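You operate a simulated robot arm through the tools that you are given. There is no shell and no other tool.

You are at the controls of a simulated two-armed robot. One attempt, no reset.

JOB
Unlock the roller door and wind it up to the 40 cm mark.
Fine: padlock on the wall shelf, bolt drawn, lever on hold before winding.

The check looks at the end state, three seconds after you hand in, the way a careful person would. Anything else that was tipped, shoved, dropped, spilled or broken makes it a failure.

ROBOT AND FRAMES
Two 7-joint arms with two-finger grippers on one trunk, hanging from a carriage that runs on a gantry, over the field with the corners [-2.699, 0.847], [-2.701, -0.433], [-0.001, -0.437], [0.001, 0.843] (x, y) and turns from -354 to 334 degrees about z. Base frame: it is fixed where the carriage stands at the start and does not move with it; the origin is on the floor, on the carriage's upright axis, x ahead of it, y to its left, z up. Units: m, degrees, N and s.
The left shoulder is at the start at [0.04, 0.158, 1.452], the right one opposite. Each reaches about 0.708 m from its shoulder. Places, roughly: blue padlock [0.75, 5.5, 0.75]; door bolt [0.8, -0.4, 0.6]; hasp under the door bolt [0.8, -0.3, 0.6]; hold lever [0.7, -0.1, 1.2]; wall shelf by the roller door [0.7, 0.4, 0.8]; yellow padlock [0.75, 5.75, 0.75]. Payload 1.96 kg a hand.
The tool frame of a hand sits at the grasp point between the pads (the TCP): z along the fingers, y along the line on which they close. The tips reach 0.02 m beyond it. The gripper opens to 0.072 m; its body begins 0.038 m behind the TCP.
Orientation is that of the tool frame in the base frame, as a unit quaternion [w, x, y, z]. With the fingers straight down and closing along the base's y, the tool's x points along the base's -x, its y along +y and its z along -z.

CONTROLS
- The arms move only by the tool step_arm. It takes "left_plan", "right_plan" or both (then of equal length, played together; a hand with none holds still); each is text: rows parted by semicolons, each of 7 numbers parted by spaces: the turn, a rotation vector about the tool's x, y, z in degrees, then the shift along the tool's x, y, z in m, then the opening, from 0 (shut) to 1 (fully open). In form: ax ay az tx ty tz claw; .... A call has 1 to 20 rows; each row is the pose to reach, as a shift and turn from the pose commanded when the call began, along the tool's axes at that moment. Each row takes 0.2 s and may step no farther than 0.05 m and 8.6 degrees from the row before; otherwise, or with a gripper value out of range, the whole call is refused. A pose out of reach is approached as far as the arm can. The call stops where the force on the tool passes 90 N (or 10 N more than at its start, if that is more) or the arm is blocked; 0.2 s more then pass. The fingers move at their own pace (about 0.045 m/s each) and stop on an object; they squeeze with about 25 N. The grip force told is the motor's: it shows also when the fingers shut on nothing. Time passes only in rows, and 0.2 s behind the last, so rows that repeat a pose let the fingers close. The reply holds the time, the measured pose of the TCP, the force on the tool along the base axes, the opening and the grip force, in the units named above and with some noise, with the torque about the TCP (base axes, N m) and any sound that the robot's microphone picked up, and new pictures: "show" is both (left out), scene, wrist or none (wrist: the cameras of the hands that moved).
- Cameras (640 x 400 px; columns grow to the right, rows downward): "scene" is now at [0.2228, -0.0328, 1.8112]; the picture's right is [-0.44, -0.90, 0.00], its down [-0.75, 0.36, -0.56] and it looks along [0.50, -0.24, -0.83] (base axes); focal length 293 px, centre (320, 200). "left" rides on the left gripper at [0.071, -0.019, -0.082] in its tool frame; the picture's right is [0.26, 0.97, 0.00], its down [-0.67, 0.18, -0.72] and it looks along [-0.69, 0.19, 0.70] (tool axes); focal length 280 px, centre (320, 200). "right" rides on the right gripper at [0.071, 0.019, -0.082] in its tool frame; the picture's right is [-0.26, 0.97, 0.00], its down [-0.67, -0.18, -0.72] and it looks along [-0.69, -0.19, 0.70] (tool axes); focal length 280 px, centre (320, 200).
- raise_lower(by): slides the trunk up (or, below 0, down) by that many m; the arms and the scene camera ride with it, the base frame stays. It gives what a move gives, with no picture.
- base_move(legs): drives the robot by 1 to 6 legs, each [ahead, left, turn to the left] in m, m and degrees, along the robot's own axes; the way and the turn of a leg run together, so that a leg with both is an arc; at most 1.5 m and 180 degrees a leg. The arms and the cameras ride along, it lands a little off, and it stops where it bumps. It keeps to its track: a leg is cut to what the track allows. It gives what a move gives, and a new picture of the scene camera.
- pan_tilt(pan, tilt): turns the head with the scene camera to pan (to the left, within 86 degrees either way) and tilt (down, from -29 to 69), counted from straight ahead of the robot. It gives what a move gives, and a new picture of the scene camera.
- locate(camera, pixels): for up to 12 pixels [column, row] of the newest picture of that camera ("zoom" is the newest enlarged one), the place [x, y, z] in the base frame of the surface seen there, good to about 0.002 m. The clock stands still meanwhile.
- zoom(camera, box): a new picture of the part [left, top, right, bottom] of that camera's present view, enlarged. The clock stands still meanwhile.
- finish_job(): hands the job in; it is judged then, once.

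Unless the task says otherwise, let go and move clear before handing in.

The tools are called after "Call:" as name(argument=value, ...) on one line, values as JSON. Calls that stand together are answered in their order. step_arm: Moves the arms, as the interface text tells. Its arguments: {"type":"object","properties":{"left_plan":{"type":"string"},"right_plan":{"type":"string"},"show":{"type":"string","enum":["both","scene","wrist","none"]}},"required":[]} The other tools are called the same way: raise_lower (by) moves the trunk up or down; base_move (legs) drives the base; pan_tilt (pan, tilt) turns the head that bears the scene camera; locate (camera, pixels) gives the place of the surface under pixels of a picture; zoom (camera, box) takes an enlarged picture of a part of a camera's view; finish_job () hands the job in.

At the start:

```text
t: 0.0
left_position: [0.3577, 0.083, 1.4522]
left_tool_rot: [0.0, 0.0, 1.0, 0.0]
left_wrist_force: [0.1, -0.1, -0.1]
left_torque: [0.0, 0.0, -0.01]
left_width: 0.0721
left_grasp_force: 0.0
right_position: [0.4161, -0.2963, 1.4517]
right_tool_rot: [0.0, 0.0, 1.0, 0.0]
right_wrist_force: [0.4, 0.0, 0.2]
right_torque: [-0.02, -0.01, 0.01]
right_width: 0.072
right_grasp_force: 0.0
trunk travel left (down, up): [-0.775, 0.065]
robot x, y, heading: [0.0027, -0.0061, 0.1]
head pan, tilt (commanded): [-25.8, 56.3]
```

scene: 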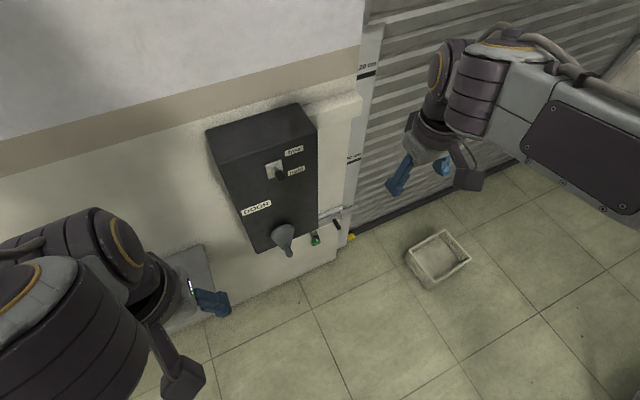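
right: 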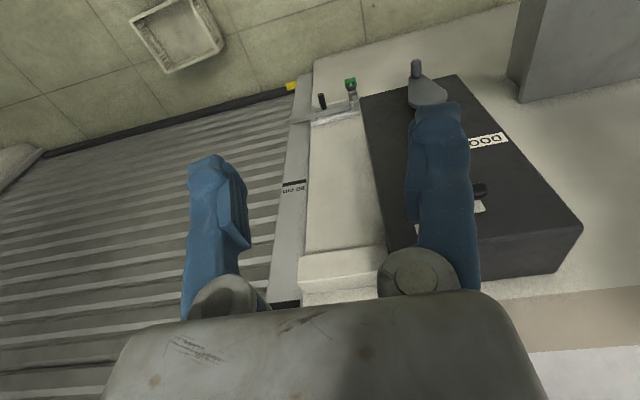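
left: 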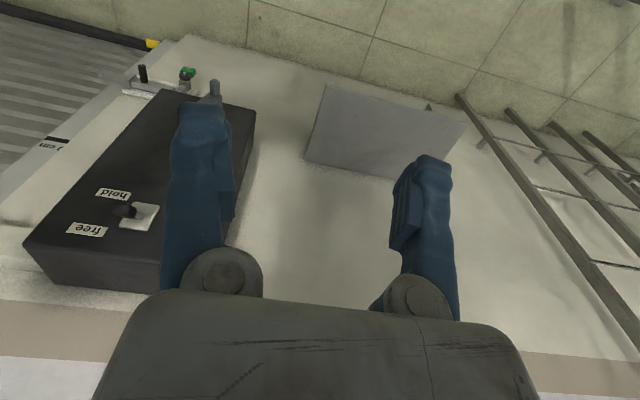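

The scene picture shows the winch box ("DOOR" label at (256,208), crank near (283,240), hold/free lever near (278,172)), and a green thing with a bolt near (316,238). I'll look closer before moving anything.

Call:
zoom(camera="scene", box=[220, 180, 380, 280])

Call:
zoom(camera="right", box=[260, 50, 420, 150])

Call:
locate(camera="scene", pixels=[[316, 239], [337, 225], [325, 215], [283, 232], [289, 254], [280, 172], [272, 170], [355, 158], [367, 73], [190, 290], [352, 237], [437, 257]])

```text
4.00 times, centred on (300, 230) of scene
```

zoom: 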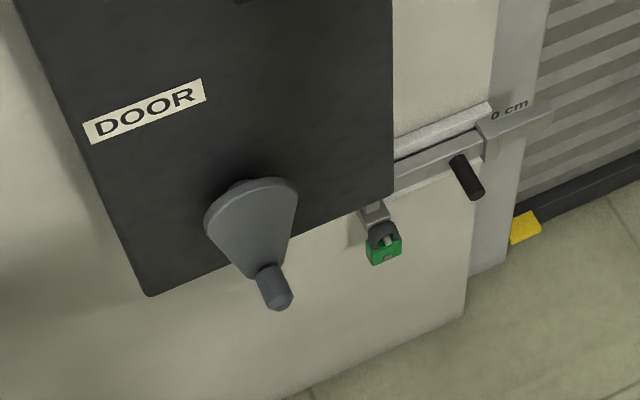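

```text
4.00 times, centred on (340, 100) of right
```

zoom: 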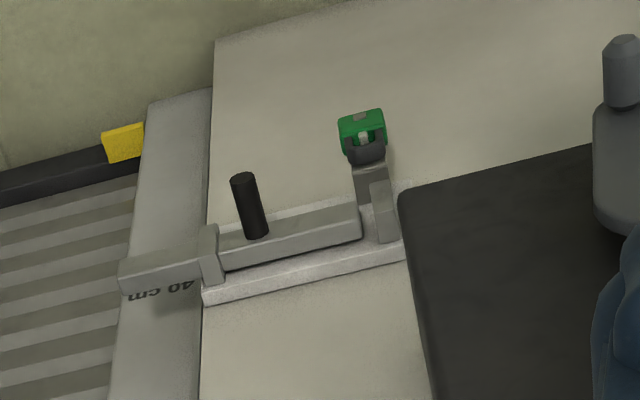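

```text
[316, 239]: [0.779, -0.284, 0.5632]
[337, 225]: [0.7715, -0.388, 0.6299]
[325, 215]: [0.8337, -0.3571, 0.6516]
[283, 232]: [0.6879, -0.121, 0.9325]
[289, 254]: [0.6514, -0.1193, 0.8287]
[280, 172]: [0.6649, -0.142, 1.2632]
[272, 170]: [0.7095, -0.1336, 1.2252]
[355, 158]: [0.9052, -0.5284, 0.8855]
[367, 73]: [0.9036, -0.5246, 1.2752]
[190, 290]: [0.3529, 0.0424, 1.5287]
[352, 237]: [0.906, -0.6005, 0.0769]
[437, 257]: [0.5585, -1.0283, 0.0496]
```

The padlock hanging in the hasp is green (zoom ~ (385,245)), at about [0.78,-0.28,0.56]; no key seen yet. I'll look around with the head for the shelf, a key, and anything else.

Call:
pan_tilt(pan=30, tilt=50)

Call:
pan_tilt(pan=80, tilt=30)

Call:
pan_tilt(pan=-60, tilt=30)

Call:
pan_tilt(pan=0, tilt=10)

```text
t: 1.2
left_position: [0.3595, 0.0827, 1.4514]
left_tool_rot: [0.0, 0.0, 1.0, 0.0]
left_wrist_force: [0.2, 0.9, 0.5]
left_torque: [-0.01, 0.0, 0.0]
left_width: 0.0721
left_grasp_force: 0.0
right_position: [0.4165, -0.2966, 1.4519]
right_tool_rot: [0.0, 0.001, 1.0, 0.0]
right_wrist_force: [-0.1, 0.1, -0.7]
right_torque: [0.0, 0.01, -0.02]
right_width: 0.0723
right_grasp_force: 0.2
trunk travel left (down, up): [-0.775, 0.065]
robot x, y, heading: [-0.0002, 0.0001, 0.0]
head pan, tilt (commanded): [30.0, 50.0]
```

scene: 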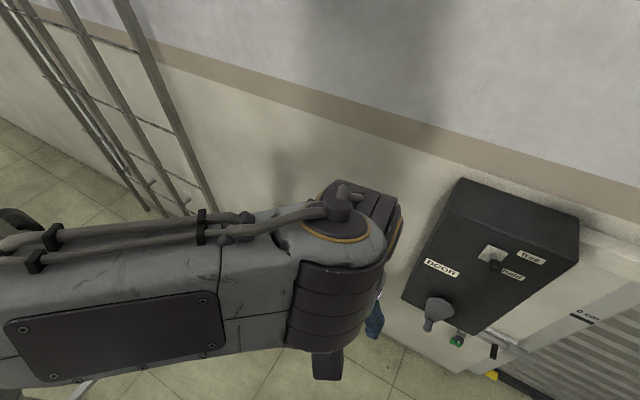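

```text
t: 2.4
left_position: [0.3595, 0.0834, 1.4528]
left_tool_rot: [0.0, 0.0, 1.0, 0.0]
left_wrist_force: [0.2, 0.5, 0.3]
left_torque: [0.0, 0.0, 0.0]
left_width: 0.072
left_grasp_force: 0.0
right_position: [0.4152, -0.2968, 1.453]
right_tool_rot: [0.0, -0.001, 1.0, 0.0]
right_wrist_force: [0.8, 0.3, -0.2]
right_torque: [-0.02, 0.03, -0.02]
right_width: 0.0718
right_grasp_force: 0.1
trunk travel left (down, up): [-0.775, 0.065]
robot x, y, heading: [-0.0025, -0.0016, -0.2]
head pan, tilt (commanded): [80.0, 30.0]
```

scene: 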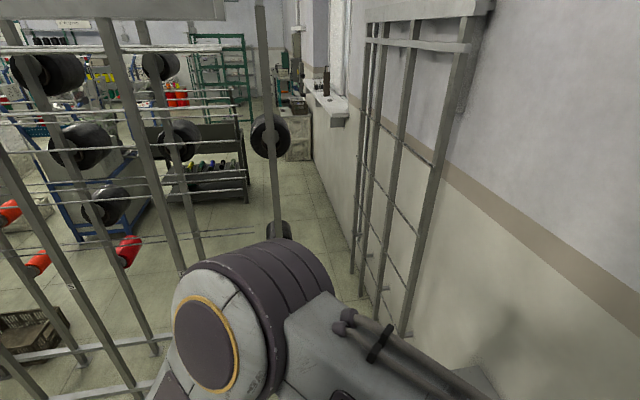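

```text
t: 4.7
left_position: [0.3583, 0.0834, 1.4514]
left_tool_rot: [0.0, -0.001, 1.0, -0.001]
left_wrist_force: [-0.4, 0.3, -0.8]
left_torque: [0.01, -0.03, 0.0]
left_width: 0.0721
left_grasp_force: 0.0
right_position: [0.416, -0.2971, 1.4521]
right_tool_rot: [0.0, 0.0, 1.0, 0.0]
right_wrist_force: [-0.2, 0.1, 0.3]
right_torque: [-0.01, -0.05, 0.02]
right_width: 0.0724
right_grasp_force: 0.0
trunk travel left (down, up): [-0.775, 0.065]
robot x, y, heading: [0.003, -0.002, 0.3]
head pan, tilt (commanded): [-60.0, 30.0]
```

scene: 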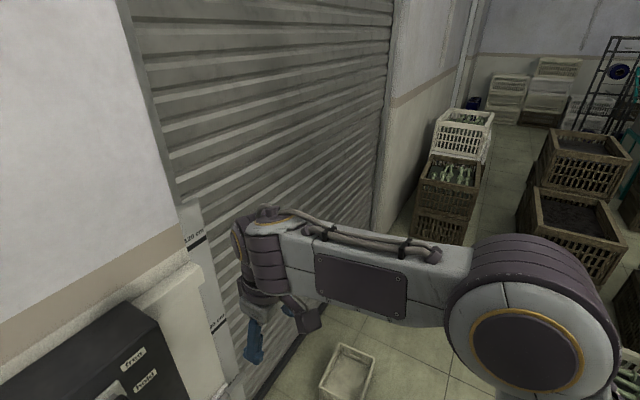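

```text
t: 6.0
left_position: [0.3592, 0.0835, 1.4521]
left_tool_rot: [0.0, 0.0, 1.0, 0.001]
left_wrist_force: [0.4, 0.0, 0.2]
left_torque: [0.01, -0.03, -0.01]
left_width: 0.0719
left_grasp_force: 0.1
right_position: [0.4152, -0.2965, 1.4517]
right_tool_rot: [0.0, 0.0, 1.0, 0.0]
right_wrist_force: [0.2, -0.2, 1.8]
right_torque: [-0.01, -0.01, 0.01]
right_width: 0.072
right_grasp_force: 0.1
trunk travel left (down, up): [-0.775, 0.065]
robot x, y, heading: [0.0013, 0.0012, -0.1]
head pan, tilt (commanded): [0.0, 10.0]
```

scene: 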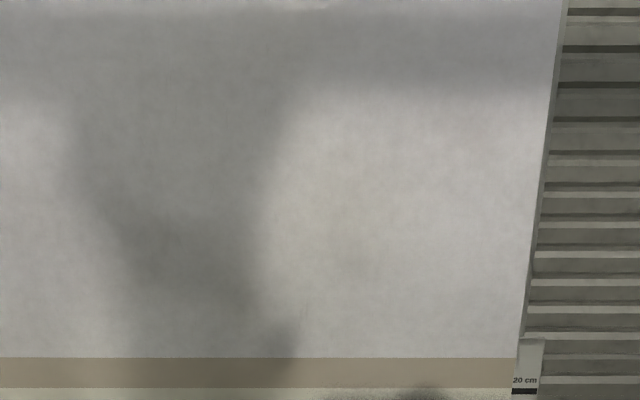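

The shelf is visible in the left wrist camera at about (385,130), with something dark near its far corner (428,106). I'll zoom in on it and on the lock.

Call:
zoom(camera="left", box=[290, 70, 490, 195])

Call:
locate(camera="left", pixels=[[428, 107], [328, 86], [465, 122], [305, 157], [385, 130], [186, 73], [142, 73], [214, 88], [126, 210], [140, 215], [430, 112]])

Call:
zoom(camera="left", box=[100, 40, 260, 140])

Call:
pan_tilt(pan=-20, tilt=40)

```text
3.20 times, centred on (390, 132) of left
```

zoom: 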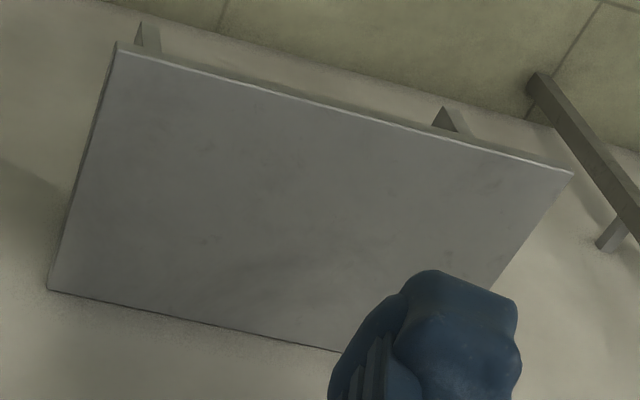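

```text
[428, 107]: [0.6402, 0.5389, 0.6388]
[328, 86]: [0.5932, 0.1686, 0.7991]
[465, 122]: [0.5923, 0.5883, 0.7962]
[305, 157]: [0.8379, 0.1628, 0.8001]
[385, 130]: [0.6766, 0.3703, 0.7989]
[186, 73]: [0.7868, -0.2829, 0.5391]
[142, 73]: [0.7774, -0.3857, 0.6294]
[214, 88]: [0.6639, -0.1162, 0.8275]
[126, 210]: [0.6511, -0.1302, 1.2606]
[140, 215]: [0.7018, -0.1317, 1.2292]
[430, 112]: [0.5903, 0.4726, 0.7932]
```

```text
4.00 times, centred on (180, 90) of left
```

zoom: 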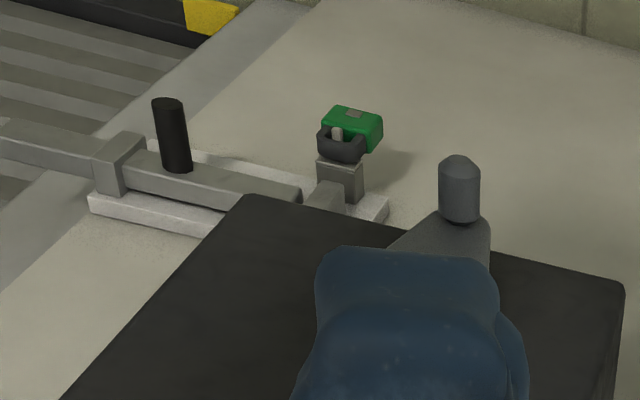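

```text
t: 6.9
left_position: [0.3596, 0.0822, 1.4527]
left_tool_rot: [0.0, 0.0, 1.0, 0.0]
left_wrist_force: [0.5, 0.0, -0.5]
left_torque: [-0.03, -0.02, 0.0]
left_width: 0.0719
left_grasp_force: 0.1
right_position: [0.4161, -0.2952, 1.4516]
right_tool_rot: [0.0, 0.001, 1.0, -0.001]
right_wrist_force: [0.1, 0.4, -0.7]
right_torque: [0.01, 0.0, 0.02]
right_width: 0.0721
right_grasp_force: 0.0
trunk travel left (down, up): [-0.775, 0.065]
robot x, y, heading: [-0.0014, -0.0006, 0.1]
head pan, tilt (commanded): [-20.0, 40.0]
```

scene: 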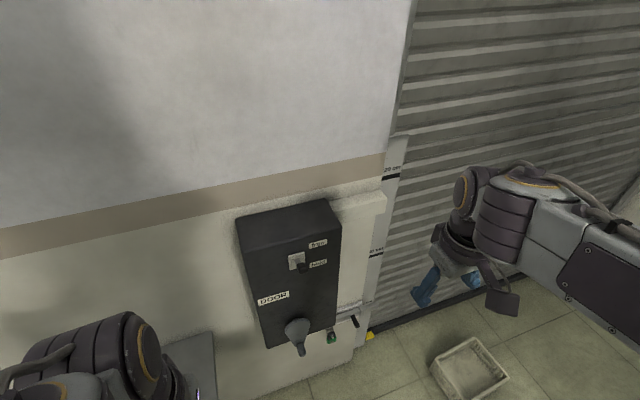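

The shelf top is empty (z≈0.80, x 0.59–0.84, y 0.17–0.59), and the green padlock hangs in the hasp staple. I'll zoom the scene on the lever, the marks and lock, then lower the trunk for a closer view.

Call:
zoom(camera="scene", box=[230, 190, 390, 290])

Call:
zoom(camera="scene", box=[260, 280, 420, 380])

Call:
raise_lower(by=-0.5)

Call:
pan_tilt(pan=-22, tilt=40)

```text
4.00 times, centred on (310, 240) of scene
```

zoom: 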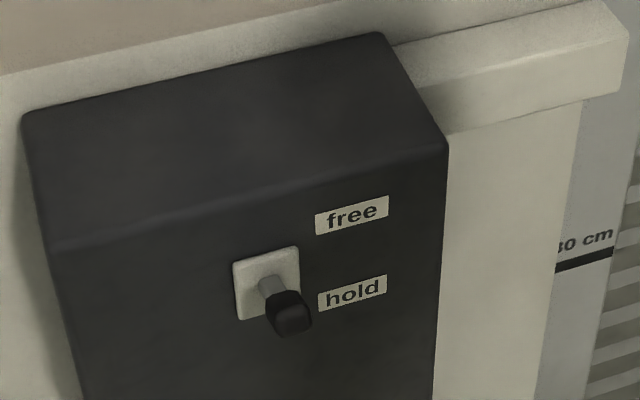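

```text
4.00 times, centred on (340, 330) of scene
```

zoom: 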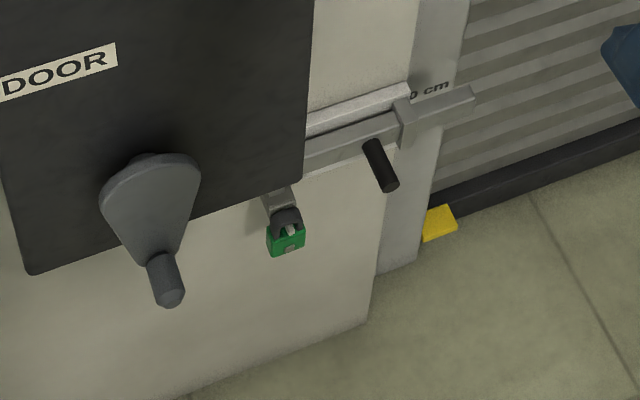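

```text
refused: -0.5 is not a number from -0.4 to 0.4
```

```text
t: 7.5
left_position: [0.3586, 0.0828, 1.453]
left_tool_rot: [-0.001, 0.0, 1.0, 0.0]
left_wrist_force: [0.9, -0.8, -0.2]
left_torque: [0.01, 0.0, -0.02]
left_width: 0.072
left_grasp_force: 0.0
right_position: [0.4155, -0.296, 1.4525]
right_tool_rot: [-0.001, 0.0, 1.0, 0.0]
right_wrist_force: [0.5, -0.9, -0.3]
right_torque: [-0.01, 0.01, -0.01]
right_width: 0.0721
right_grasp_force: 0.1
trunk travel left (down, up): [-0.775, 0.065]
robot x, y, heading: [0.0019, 0.0017, 0.0]
head pan, tilt (commanded): [-22.0, 40.0]
```

scene: 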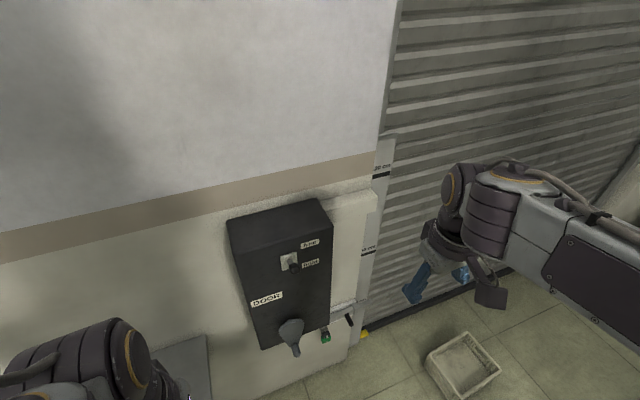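

The lever's tip (z≈1.26) seems above its plate point, so it may be on "free"; I need a level view. I'll lower the trunk 0.4 m.

Call:
raise_lower(by=-0.4)

Call:
pan_tilt(pan=-15, tilt=25)

```text
t: 11.4
left_position: [0.3583, 0.0821, 1.0525]
left_tool_rot: [0.0, 0.0, 1.0, 0.0]
left_wrist_force: [-0.4, -0.2, -0.3]
left_torque: [-0.02, 0.0, 0.0]
left_width: 0.0722
left_grasp_force: 0.1
right_position: [0.4153, -0.2969, 1.0535]
right_tool_rot: [0.0, 0.0, 1.0, 0.0]
right_wrist_force: [0.3, -0.2, -1.2]
right_torque: [0.02, 0.0, 0.0]
right_width: 0.0721
right_grasp_force: 0.1
trunk travel left (down, up): [-0.375, 0.465]
robot x, y, heading: [-0.0015, 0.0021, -0.2]
head pan, tilt (commanded): [-22.0, 40.0]
```

```text
t: 12.1
left_position: [0.3592, 0.082, 1.0524]
left_tool_rot: [0.0, 0.0, 1.0, 0.001]
left_wrist_force: [-1.0, -0.5, 0.4]
left_torque: [-0.01, 0.0, -0.03]
left_width: 0.0719
left_grasp_force: 0.2
right_position: [0.4154, -0.2966, 1.0525]
right_tool_rot: [0.0, 0.0, 1.0, 0.0]
right_wrist_force: [0.1, -1.0, -0.1]
right_torque: [0.01, 0.02, -0.03]
right_width: 0.0719
right_grasp_force: 0.1
trunk travel left (down, up): [-0.375, 0.465]
robot x, y, heading: [0.0014, -0.0008, 0.0]
head pan, tilt (commanded): [-15.0, 25.0]
```

scene: 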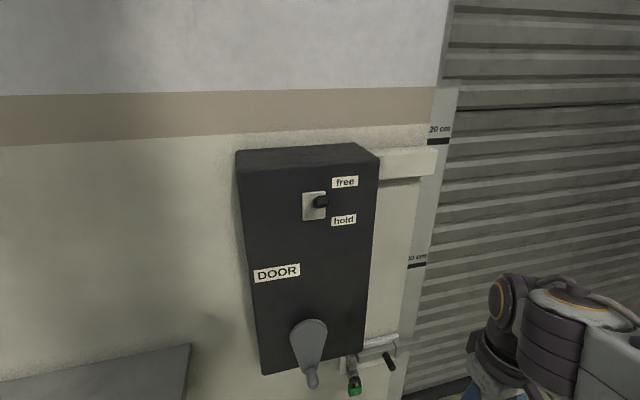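

From this height the lever tip (321,202) is slightly above the plate middle (314,206). I'll zoom and locate on lever, and look further down at the lock.

Call:
zoom(camera="scene", box=[260, 160, 388, 240])

Call:
locate(camera="zoom", pixels=[[305, 205], [290, 210], [225, 175], [320, 165], [325, 285], [220, 285], [425, 110], [415, 300], [255, 230], [300, 220]])

Call:
pan_tilt(pan=-25, tilt=45)

```text
5.00 times, centred on (324, 200) of scene
```

zoom: 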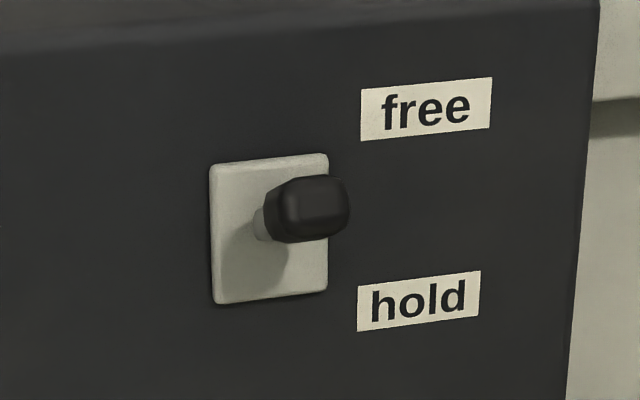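

```text
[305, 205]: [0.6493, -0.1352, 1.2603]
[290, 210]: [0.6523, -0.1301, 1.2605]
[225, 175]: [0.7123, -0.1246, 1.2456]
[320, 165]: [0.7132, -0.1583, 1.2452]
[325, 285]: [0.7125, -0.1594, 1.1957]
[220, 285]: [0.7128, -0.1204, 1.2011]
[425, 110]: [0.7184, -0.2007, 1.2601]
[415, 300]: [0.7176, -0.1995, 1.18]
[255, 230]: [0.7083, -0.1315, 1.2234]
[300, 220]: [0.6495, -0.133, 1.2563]
```

```text
t: 13.0
left_position: [0.3583, 0.0817, 1.0527]
left_tool_rot: [0.001, 0.0, 1.0, 0.0]
left_wrist_force: [1.0, 0.0, -0.1]
left_torque: [0.01, 0.03, 0.02]
left_width: 0.072
left_grasp_force: 0.2
right_position: [0.4142, -0.2962, 1.0538]
right_tool_rot: [0.0, 0.0, 1.0, 0.0]
right_wrist_force: [0.6, -1.0, -0.4]
right_torque: [-0.01, 0.03, 0.01]
right_width: 0.0719
right_grasp_force: 0.0
trunk travel left (down, up): [-0.375, 0.465]
robot x, y, heading: [-0.0002, -0.0022, -0.1]
head pan, tilt (commanded): [-25.0, 45.0]
```

scene: 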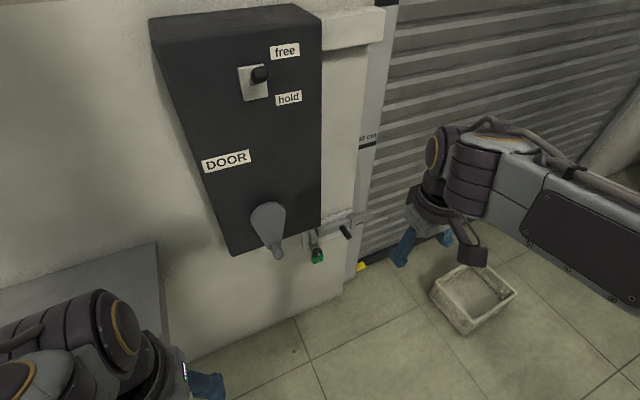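

The lever tip sits at z≈1.26 while its plate centre is z≈1.22, so it stands on "free" and must be pushed down to "hold". Now a closer look at the lock and bolt at (320,240).

Call:
zoom(camera="scene", box=[272, 195, 384, 275])

Call:
locate(camera="zoom", pixels=[[262, 350], [262, 310], [235, 270], [390, 205], [420, 235], [330, 175], [300, 200], [480, 110], [250, 290], [445, 190], [520, 410], [275, 330]])

Call:
zoom(camera="right", box=[260, 20, 440, 130])

```text
5.00 times, centred on (328, 235) of scene
```

zoom: 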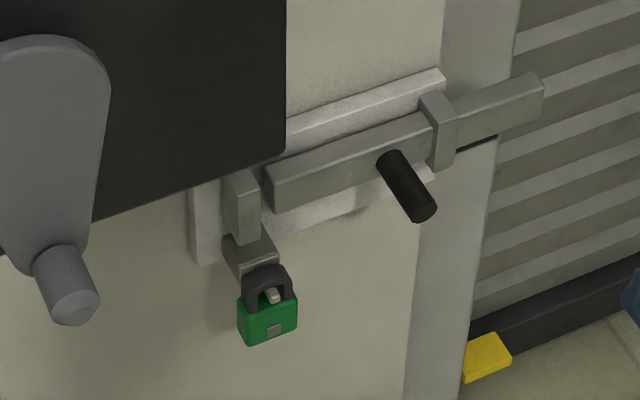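

```text
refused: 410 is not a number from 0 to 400
```

```text
3.56 times, centred on (350, 75) of right
```

zoom: 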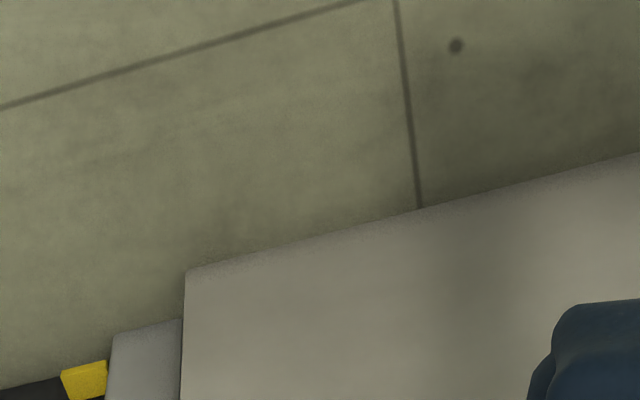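

The zoom shows the green padlock's shackle hooked over a small silver pin on the hasp block, below the bolt guide. I'll measure it precisely.

Call:
zoom(camera="scene", box=[272, 195, 384, 275])

Call:
locate(camera="zoom", pixels=[[268, 330], [245, 315], [292, 305], [268, 275], [250, 285], [288, 285], [271, 295], [250, 258], [240, 205], [270, 185], [390, 160], [425, 213]])

Call:
locate(camera="zoom", pixels=[[370, 165], [340, 150], [440, 125], [500, 105], [540, 90], [205, 240], [300, 210], [150, 290], [60, 260], [75, 310], [230, 170], [253, 210]])

```text
5.00 times, centred on (328, 235) of scene
```

zoom: 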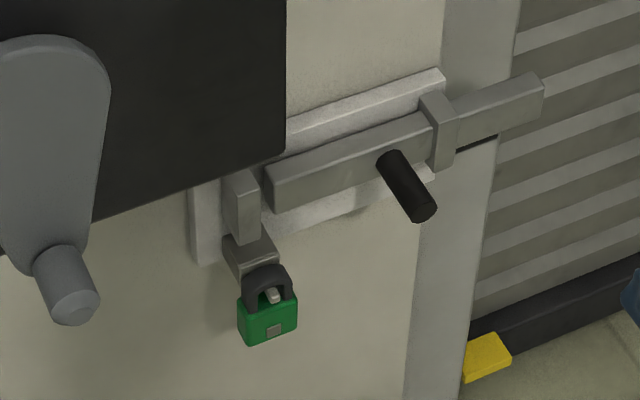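

```text
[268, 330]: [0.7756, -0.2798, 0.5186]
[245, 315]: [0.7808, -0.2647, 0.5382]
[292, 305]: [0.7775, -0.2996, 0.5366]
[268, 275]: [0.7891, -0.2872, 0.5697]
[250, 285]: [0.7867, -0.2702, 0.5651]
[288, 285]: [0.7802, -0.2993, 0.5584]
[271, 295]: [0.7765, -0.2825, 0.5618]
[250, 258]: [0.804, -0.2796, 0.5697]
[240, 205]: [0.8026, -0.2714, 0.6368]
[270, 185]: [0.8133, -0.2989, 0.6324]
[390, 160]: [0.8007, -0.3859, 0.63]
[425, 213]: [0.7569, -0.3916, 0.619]
```

```text
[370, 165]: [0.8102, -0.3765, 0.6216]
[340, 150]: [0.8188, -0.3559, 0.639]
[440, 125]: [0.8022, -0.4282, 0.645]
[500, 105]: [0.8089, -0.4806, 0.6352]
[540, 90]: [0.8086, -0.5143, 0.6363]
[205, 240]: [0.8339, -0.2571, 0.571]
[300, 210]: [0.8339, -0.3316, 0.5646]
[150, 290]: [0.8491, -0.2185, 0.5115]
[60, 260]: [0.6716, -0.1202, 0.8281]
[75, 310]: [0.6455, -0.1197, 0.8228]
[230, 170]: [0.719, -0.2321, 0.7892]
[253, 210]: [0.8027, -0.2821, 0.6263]
```

The padlock body spans y≈-0.264…-0.30, z≈0.51–0.55 at x≈0.775, and the pin end is at [0.7765,-0.2825,0.562]; the bolt knob is at [0.757..0.80,-0.388,0.625]. Before driving, I'll check where the arm links lie.

Call:
locate(camera="scene", pixels=[[435, 150], [470, 170], [560, 170], [620, 240], [630, 320], [455, 240], [110, 320], [20, 370], [475, 295], [375, 265], [200, 385], [520, 240]])

Call:
pan_tilt(pan=-70, tilt=45)

Call:
pan_tilt(pan=60, tilt=45)

```text
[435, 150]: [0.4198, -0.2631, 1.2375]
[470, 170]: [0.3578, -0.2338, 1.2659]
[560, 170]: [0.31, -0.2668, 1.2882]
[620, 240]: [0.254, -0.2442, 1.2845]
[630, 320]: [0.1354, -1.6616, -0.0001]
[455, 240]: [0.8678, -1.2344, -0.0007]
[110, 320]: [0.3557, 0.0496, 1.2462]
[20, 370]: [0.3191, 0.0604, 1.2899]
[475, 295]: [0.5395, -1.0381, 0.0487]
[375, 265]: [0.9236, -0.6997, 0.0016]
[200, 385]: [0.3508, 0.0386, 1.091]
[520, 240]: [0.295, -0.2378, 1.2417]
```

```text
t: 14.1
left_position: [0.3601, 0.082, 1.0537]
left_tool_rot: [-0.001, 0.0, 1.0, 0.0]
left_wrist_force: [-0.2, 0.5, 0.5]
left_torque: [0.01, 0.0, -0.01]
left_width: 0.072
left_grasp_force: 0.0
right_position: [0.4162, -0.2975, 1.0528]
right_tool_rot: [-0.001, 0.0, 1.0, 0.0]
right_wrist_force: [0.0, -0.4, -0.3]
right_torque: [-0.01, 0.04, 0.0]
right_width: 0.0721
right_grasp_force: 0.1
trunk travel left (down, up): [-0.375, 0.465]
robot x, y, heading: [-0.0006, 0.0016, -0.3]
head pan, tilt (commanded): [-70.0, 45.0]
```

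scene: 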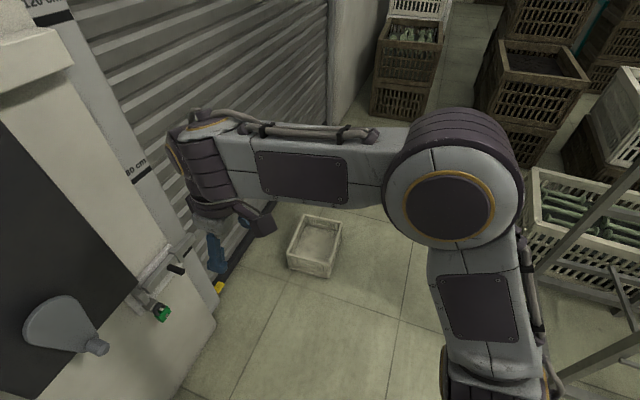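

```text
t: 16.2
left_position: [0.3588, 0.0822, 1.0524]
left_tool_rot: [0.0, 0.0, 1.0, 0.0]
left_wrist_force: [0.4, 0.3, -0.3]
left_torque: [0.0, -0.02, -0.02]
left_width: 0.072
left_grasp_force: 0.1
right_position: [0.4154, -0.2959, 1.0531]
right_tool_rot: [0.0, 0.0, 1.0, 0.001]
right_wrist_force: [-1.4, -0.4, -0.5]
right_torque: [0.0, 0.02, -0.03]
right_width: 0.072
right_grasp_force: 0.0
trunk travel left (down, up): [-0.375, 0.465]
robot x, y, heading: [-0.0002, -0.0015, 0.3]
head pan, tilt (commanded): [60.0, 45.0]
```

scene: 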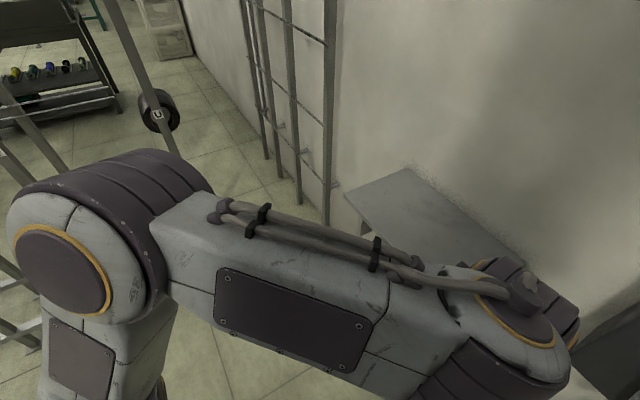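

The elbows stay within ~0.5 m of the axis and clear of the wall. I'll back off 0.2 m, shift right and turn left 45° so that the right shoulder comes forward to the lock.

Call:
base_move(legs=[[-0.2, 0, 0], [0, -0.2, 0], [0, 0, 45]])

Call:
pan_tilt(pan=-60, tilt=40)

```text
t: 21.0
left_position: [-0.0099, 0.1211, 1.0527]
left_tool_rot: [0.0, -0.389, 0.921, 0.001]
left_wrist_force: [0.6, -1.1, 0.0]
left_torque: [0.01, -0.02, 0.0]
left_width: 0.0722
left_grasp_force: 0.0
right_position: [0.3008, -0.1024, 1.0539]
right_tool_rot: [-0.001, -0.388, 0.922, 0.0]
right_wrist_force: [0.3, -0.5, 0.9]
right_torque: [0.0, 0.01, -0.03]
right_width: 0.0723
right_grasp_force: 0.1
trunk travel left (down, up): [-0.375, 0.465]
robot x, y, heading: [-0.2009, -0.1934, 45.7]
head pan, tilt (commanded): [60.0, 45.0]
```

scene: 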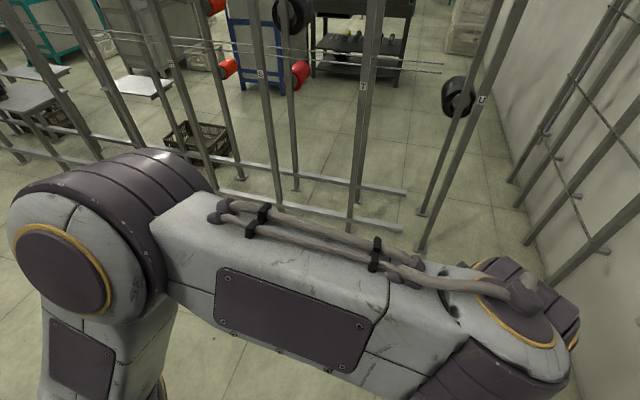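

```text
t: 23.0
left_position: [-0.0094, 0.1212, 1.0524]
left_tool_rot: [-0.001, -0.388, 0.922, -0.001]
left_wrist_force: [-0.8, 0.0, 0.0]
left_torque: [0.02, 0.01, 0.01]
left_width: 0.0717
left_grasp_force: 0.0
right_position: [0.302, -0.1026, 1.0527]
right_tool_rot: [0.0, -0.388, 0.922, 0.0]
right_wrist_force: [0.5, 0.1, -0.1]
right_torque: [-0.03, 0.01, 0.02]
right_width: 0.0719
right_grasp_force: 0.1
trunk travel left (down, up): [-0.375, 0.465]
robot x, y, heading: [-0.2007, -0.1926, 45.7]
head pan, tilt (commanded): [-60.0, 40.0]
```

scene: 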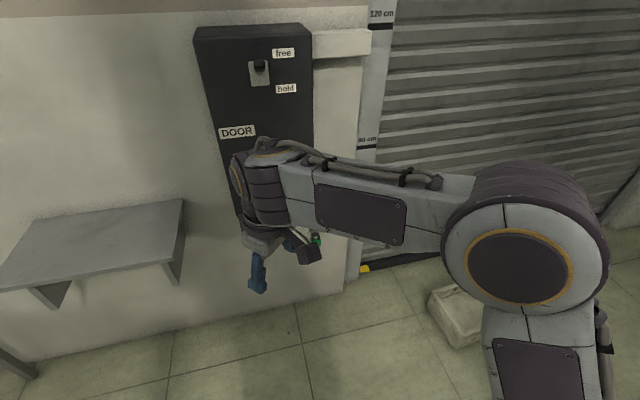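

The base now faces 45.7° left with the right shoulder near [-0.06,-0.28]; everything is clear. I'll lower the trunk 0.3 m and turn the right hand so its fingers point at the wall (+x), closing along y.

Call:
raise_lower(by=-0.3)

Call:
step_arm(right_plan="2.97 -7.07 2.97 -0.0 -0.0 0.01 1; 5.95 -14.13 5.95 0 -0.02 0.025 1; 8.92 -21.2 8.92 0 -0.04 0.04 1; 11.9 -28.27 11.9 0 -0.06 0.055 1; 14.87 -35.33 14.87 0.005 -0.08 0.07 1; 17.85 -42.4 17.85 0.01 -0.10 0.085 1; 20.82 -49.47 20.82 0.015 -0.12 0.10 1; 23.8 -56.53 23.8 0.02 -0.14 0.115 1; 26.77 -63.6 26.77 0.025 -0.16 0.13 1; 29.75 -70.67 29.75 0.03 -0.18 0.145 1; 32.72 -77.73 32.72 0.03 -0.20 0.16 1; 35.7 -84.8 35.7 0.03 -0.22 0.175 1")

```text
t: 26.0
left_position: [-0.0092, 0.1212, 0.7531]
left_tool_rot: [0.0, -0.388, 0.922, 0.0]
left_wrist_force: [0.1, 0.2, 0.4]
left_torque: [-0.02, 0.0, -0.04]
left_width: 0.0721
left_grasp_force: 0.0
right_position: [0.3014, -0.1026, 0.7533]
right_tool_rot: [0.0, -0.388, 0.921, 0.0]
right_wrist_force: [0.7, 0.4, 0.6]
right_torque: [0.02, -0.01, 0.0]
right_width: 0.0722
right_grasp_force: 0.2
trunk travel left (down, up): [-0.075, 0.765]
robot x, y, heading: [-0.202, -0.1943, 45.5]
head pan, tilt (commanded): [-60.0, 40.0]
```

```text
t: 28.6
left_position: [-0.0097, 0.1214, 0.7533]
left_tool_rot: [0.0, -0.389, 0.921, 0.0]
left_wrist_force: [0.2, 0.8, -0.8]
left_torque: [0.05, -0.02, 0.02]
left_width: 0.072
left_grasp_force: 0.1
right_position: [0.4366, -0.2754, 0.5804]
right_tool_rot: [0.708, -0.001, 0.706, 0.0]
right_wrist_force: [-0.2, 0.2, -0.9]
right_torque: [0.01, 0.01, -0.01]
right_width: 0.0718
right_grasp_force: 0.0
trunk travel left (down, up): [-0.075, 0.765]
robot x, y, heading: [-0.2035, -0.1919, 45.6]
head pan, tilt (commanded): [-60.0, 40.0]
```

scene: 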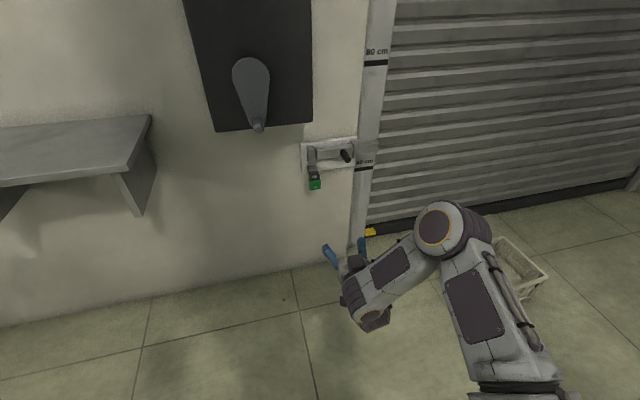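
right: 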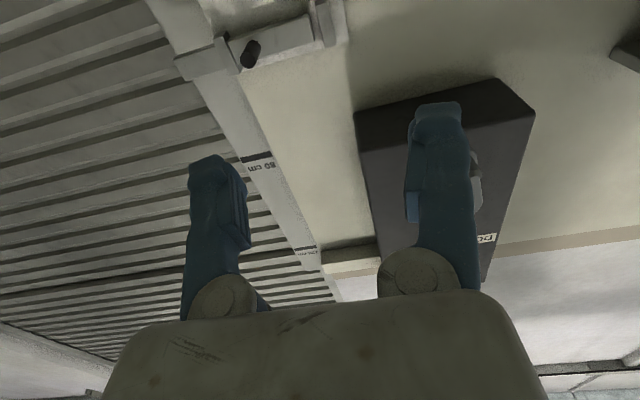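

The right hand now points at the wall at [0.437,-0.275,0.580], and the padlock is well visible at (315,183). Zooming in on it.

Call:
zoom(camera="scene", box=[280, 120, 392, 190])

Call:
zoom(camera="scene", box=[299, 160, 331, 180])

Call:
locate(camera="scene", pixels=[[362, 161], [376, 62], [369, 231], [315, 184], [347, 155], [334, 251], [362, 242], [380, 305], [455, 225], [500, 330]])

```text
5.71 times, centred on (336, 155) of scene
```

zoom: 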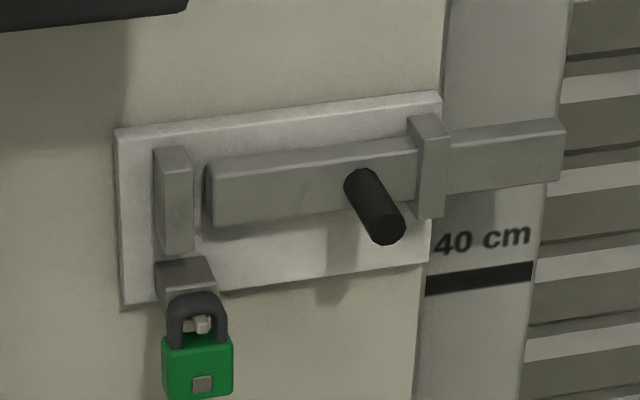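

```text
16.00 times, centred on (315, 170) of scene
```

zoom: 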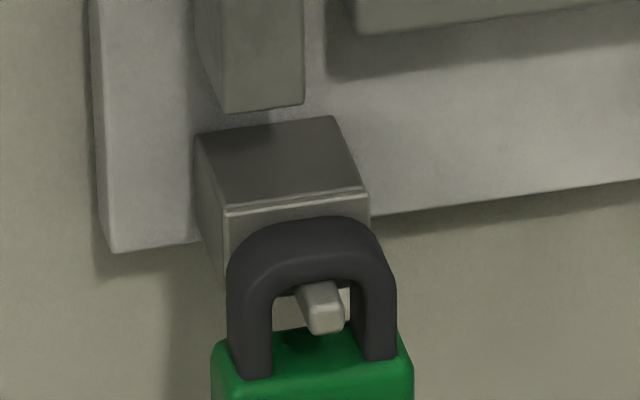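

```text
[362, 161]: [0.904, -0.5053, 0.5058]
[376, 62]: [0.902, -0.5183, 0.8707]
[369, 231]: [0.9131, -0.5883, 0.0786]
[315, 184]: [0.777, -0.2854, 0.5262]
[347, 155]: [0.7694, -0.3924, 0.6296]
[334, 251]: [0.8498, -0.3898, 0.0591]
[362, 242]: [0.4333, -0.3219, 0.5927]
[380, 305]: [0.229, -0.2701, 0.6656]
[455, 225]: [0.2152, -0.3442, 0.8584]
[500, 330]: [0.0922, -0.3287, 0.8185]
```

The zoom shows a straight peg carrying the closed shackle, so the padlock can be drawn off toward the robot (-x). The 40 cm mark is at z≈0.506 and the yellow pointer is at z≈0.08. I'll drive 0.2 m toward the wall along base +x.

Call:
base_move(legs=[[0.14, -0.143, 0]])

Call:
zoom(camera="scene", box=[240, 150, 400, 250])

```text
t: 30.2
left_position: [0.193, 0.1233, 0.7523]
left_tool_rot: [0.0, -0.388, 0.922, 0.0]
left_wrist_force: [0.4, -0.2, 0.3]
left_torque: [0.03, -0.01, 0.0]
left_width: 0.0718
left_grasp_force: 0.0
right_position: [0.6375, -0.2751, 0.5801]
right_tool_rot: [0.708, 0.0, 0.706, 0.0]
right_wrist_force: [-0.3, -0.6, 0.2]
right_torque: [0.0, 0.03, -0.02]
right_width: 0.072
right_grasp_force: 0.0
trunk travel left (down, up): [-0.075, 0.765]
robot x, y, heading: [0.0003, -0.1932, 45.7]
head pan, tilt (commanded): [-60.0, 40.0]
```

scene: 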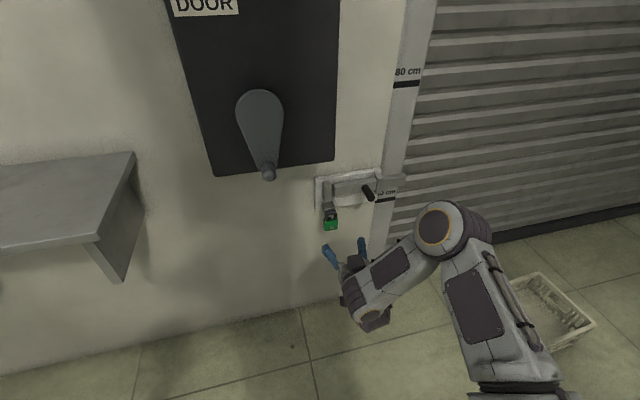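

```text
4.00 times, centred on (320, 200) of scene
```

zoom: 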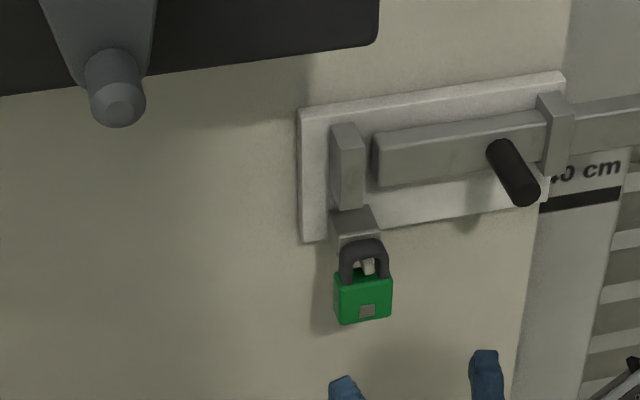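

Call:
locate(camera="zoom", pixels=[[340, 300], [388, 292], [362, 285], [345, 318], [388, 312], [364, 244], [347, 265], [382, 265], [362, 275], [368, 267], [350, 225], [366, 311]])

Call:
zoom(camera="scene", box=[314, 195, 346, 235])

```text
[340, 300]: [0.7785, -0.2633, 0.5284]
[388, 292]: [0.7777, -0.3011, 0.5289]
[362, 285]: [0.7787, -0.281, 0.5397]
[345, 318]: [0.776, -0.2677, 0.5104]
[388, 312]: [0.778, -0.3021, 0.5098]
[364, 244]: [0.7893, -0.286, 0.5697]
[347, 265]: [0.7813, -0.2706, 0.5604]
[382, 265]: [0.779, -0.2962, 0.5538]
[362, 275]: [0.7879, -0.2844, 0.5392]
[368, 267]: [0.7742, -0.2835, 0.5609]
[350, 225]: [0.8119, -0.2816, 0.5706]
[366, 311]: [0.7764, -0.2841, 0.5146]
```

```text
10.00 times, centred on (330, 215) of scene
```

zoom: 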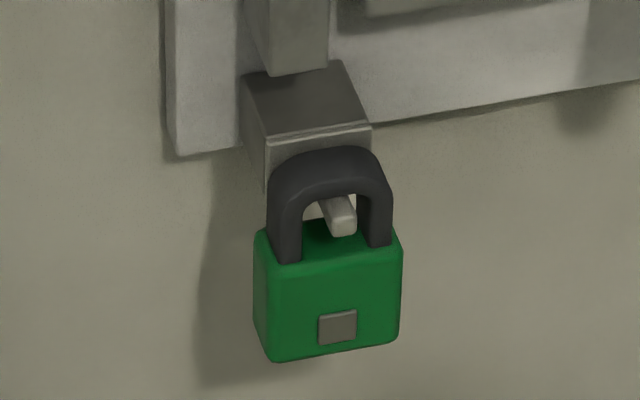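

The body spans y -0.262…-0.3025 (centre -0.282), z 0.508–0.540, front face x≈0.777, and the peg tip at x≈0.774. I'll drop the right hand level with the body and advance short of it.

Call:
step_arm(right_plan="0 0 0 0.028 -0.0035 0 1; 0 0 0 0.056 -0.007 0 1; 0 0 0 0.056 -0.007 0.04 1; 0 0 0 0.056 -0.007 0.08 1; 0 0 0 0.056 -0.007 0.105 1; 0 0 0 0.056 -0.007 0.105 1")

Call:
zoom(camera="scene", box=[270, 170, 398, 250])

```text
t: 31.6
left_position: [0.1904, 0.1226, 0.7534]
left_tool_rot: [0.0, -0.388, 0.921, 0.0]
left_wrist_force: [0.2, 0.1, 0.5]
left_torque: [-0.02, 0.02, -0.01]
left_width: 0.0718
left_grasp_force: 0.1
right_position: [0.7425, -0.2815, 0.5244]
right_tool_rot: [0.707, 0.0, 0.707, 0.0]
right_wrist_force: [-0.4, 0.7, 0.8]
right_torque: [0.02, 0.03, -0.02]
right_width: 0.0721
right_grasp_force: 0.0
trunk travel left (down, up): [-0.075, 0.765]
robot x, y, heading: [-0.0022, -0.1958, 45.7]
head pan, tilt (commanded): [-60.0, 40.0]
```

scene: 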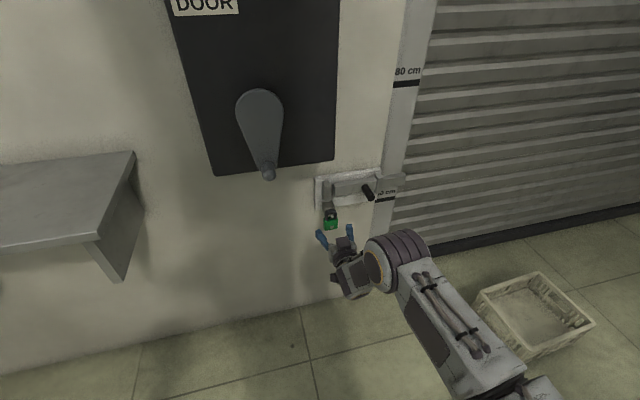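
right: 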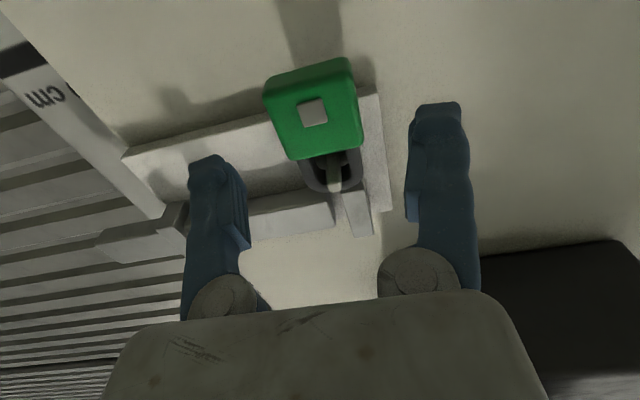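

```text
5.00 times, centred on (334, 210) of scene
```

zoom: 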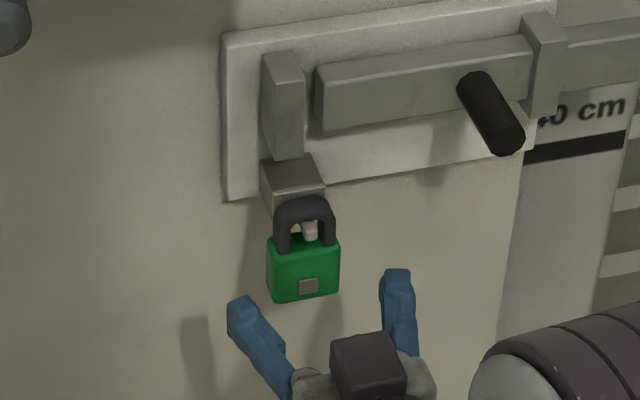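

The padlock is centred between the fingers in both views ((315,110) in the right camera). A closer look from below at the peg at (330,172).

Call:
zoom(camera="right", box=[270, 80, 390, 240])

Call:
locate(camera="right", pixels=[[334, 165], [338, 195], [335, 180], [312, 175], [350, 210], [355, 225], [350, 240]])

```text
2.50 times, centred on (330, 160) of right
```

zoom: 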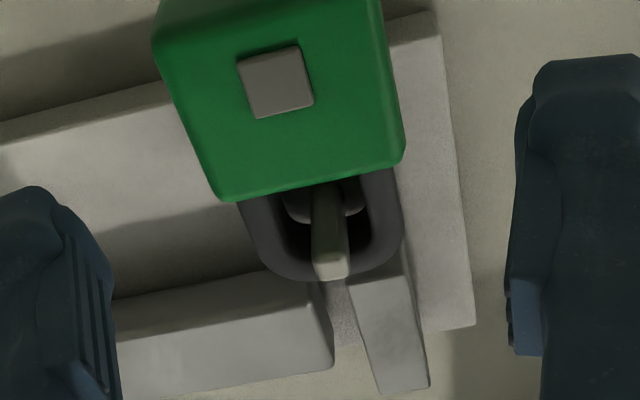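

```text
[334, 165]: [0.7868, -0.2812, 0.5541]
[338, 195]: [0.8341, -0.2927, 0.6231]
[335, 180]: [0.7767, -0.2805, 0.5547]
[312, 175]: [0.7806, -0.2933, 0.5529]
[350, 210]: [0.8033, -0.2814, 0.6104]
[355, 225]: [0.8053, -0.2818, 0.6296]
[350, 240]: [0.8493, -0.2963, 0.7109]
```

The peg is straight (bottom z≈0.554, tip x≈0.774). I'll advance 0.045 m to straddle the padlock body and close the fingers.

Call:
step_arm(right_plan="0 0 0 0 0 0.02 1; 0 0 0 0 0 0.035 1; 0 0 0 0 0 0.045 1; 0 0 0 0 0 0.045 1; 0 0 0 0 0 0.045 0; 0 0 0 0 0 0.045 0; 0 0 0 0 0 0.045 0; 0 0 0 0 0 0.045 0; 0 0 0 0 0 0.045 0")

Call:
zoom(camera="scene", box=[270, 170, 398, 250])

```text
t: 33.6
left_position: [0.191, 0.1226, 0.7529]
left_tool_rot: [0.0, -0.389, 0.921, 0.0]
left_wrist_force: [-0.1, -0.3, 0.1]
left_torque: [-0.01, -0.01, 0.01]
left_width: 0.0723
left_grasp_force: 0.1
right_position: [0.7867, -0.282, 0.5255]
right_tool_rot: [0.708, -0.001, 0.707, 0.0]
right_wrist_force: [1.0, -1.5, -0.6]
right_torque: [-0.04, 0.0, 0.01]
right_width: 0.0407
right_grasp_force: 25.1
trunk travel left (down, up): [-0.075, 0.765]
robot x, y, heading: [0.0036, -0.1911, 45.8]
head pan, tilt (commanded): [-60.0, 40.0]
```

scene: 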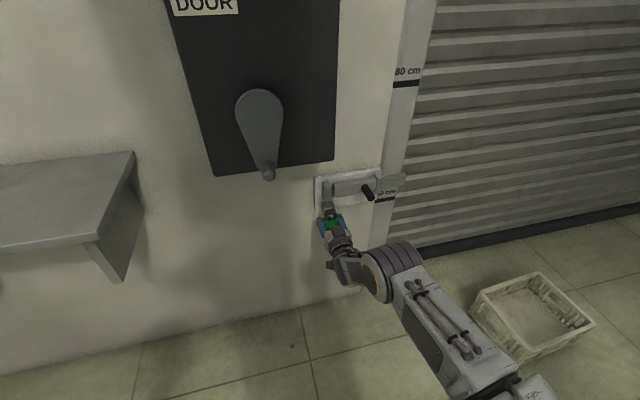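
right: 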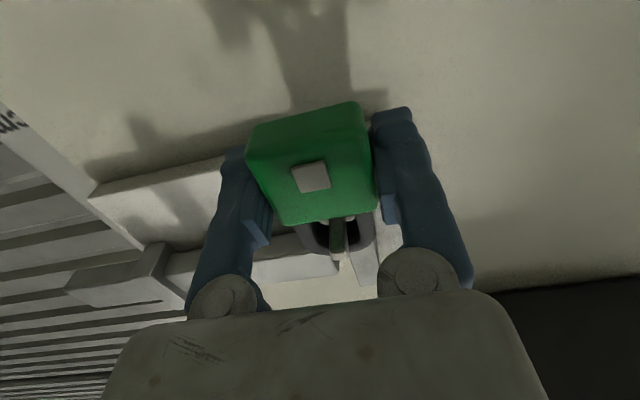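

```text
5.00 times, centred on (334, 210) of scene
```

zoom: 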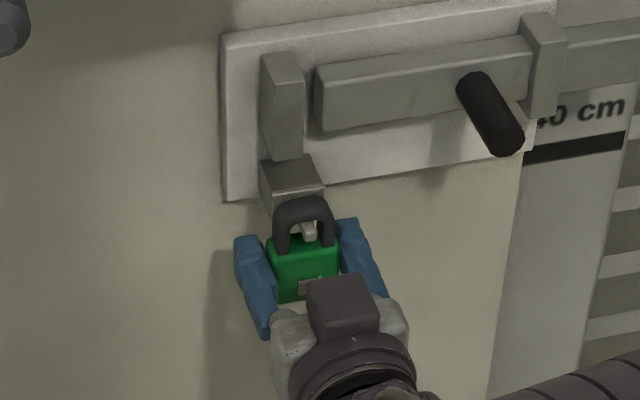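

The padlock is held (width 0.0407, 25 N). I'll lift 4 mm so the shackle floats around the peg, then draw it straight back in small steps.

Call:
step_arm(right_plan="0 0 0 -0.002 0 0 0; 0 0 0 -0.004 0 0 0; 0 0 0 -0.004 0 -0.005 0; 0 0 0 -0.004 0 -0.01 0; 0 0 0 -0.004 0 -0.015 0; 0 0 0 -0.004 0 -0.02 0; 0 0 0 -0.004 0 -0.025 0; 0 0 0 -0.004 0 -0.03 0; 0 0 0 -0.004 0 -0.04 0; 0 0 0 -0.004 0 -0.05 0")

Call:
zoom(camera="scene", box=[270, 170, 398, 250])

```text
t: 35.8
left_position: [0.1909, 0.1221, 0.7518]
left_tool_rot: [0.001, -0.389, 0.921, 0.0]
left_wrist_force: [-1.0, -0.4, -1.0]
left_torque: [0.03, 0.02, 0.01]
left_width: 0.0718
left_grasp_force: 0.0
right_position: [0.7382, -0.2809, 0.5281]
right_tool_rot: [0.707, 0.0, 0.707, 0.0]
right_wrist_force: [-1.0, -0.5, -0.8]
right_torque: [0.02, -0.01, -0.01]
right_width: 0.0408
right_grasp_force: 24.8
trunk travel left (down, up): [-0.075, 0.765]
robot x, y, heading: [-0.0011, -0.1928, 45.4]
head pan, tilt (commanded): [-60.0, 40.0]
```

scene: 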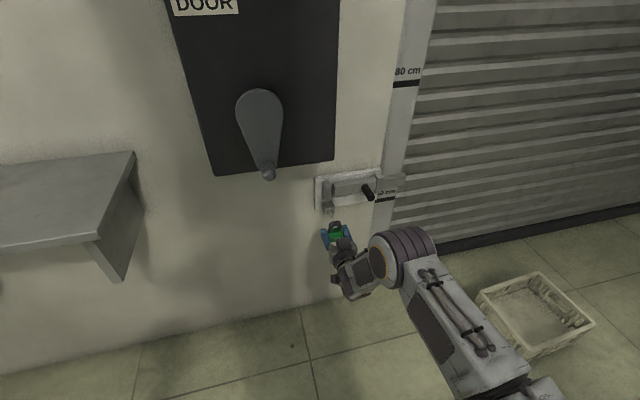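
right: 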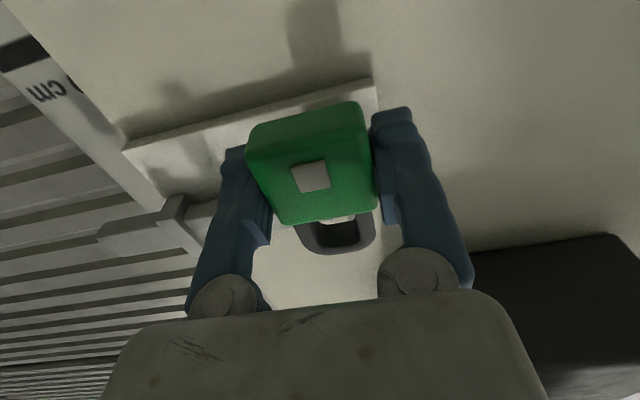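

```text
5.00 times, centred on (334, 210) of scene
```

zoom: 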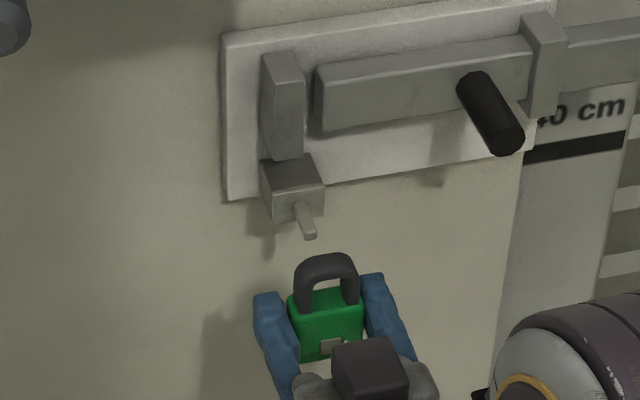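

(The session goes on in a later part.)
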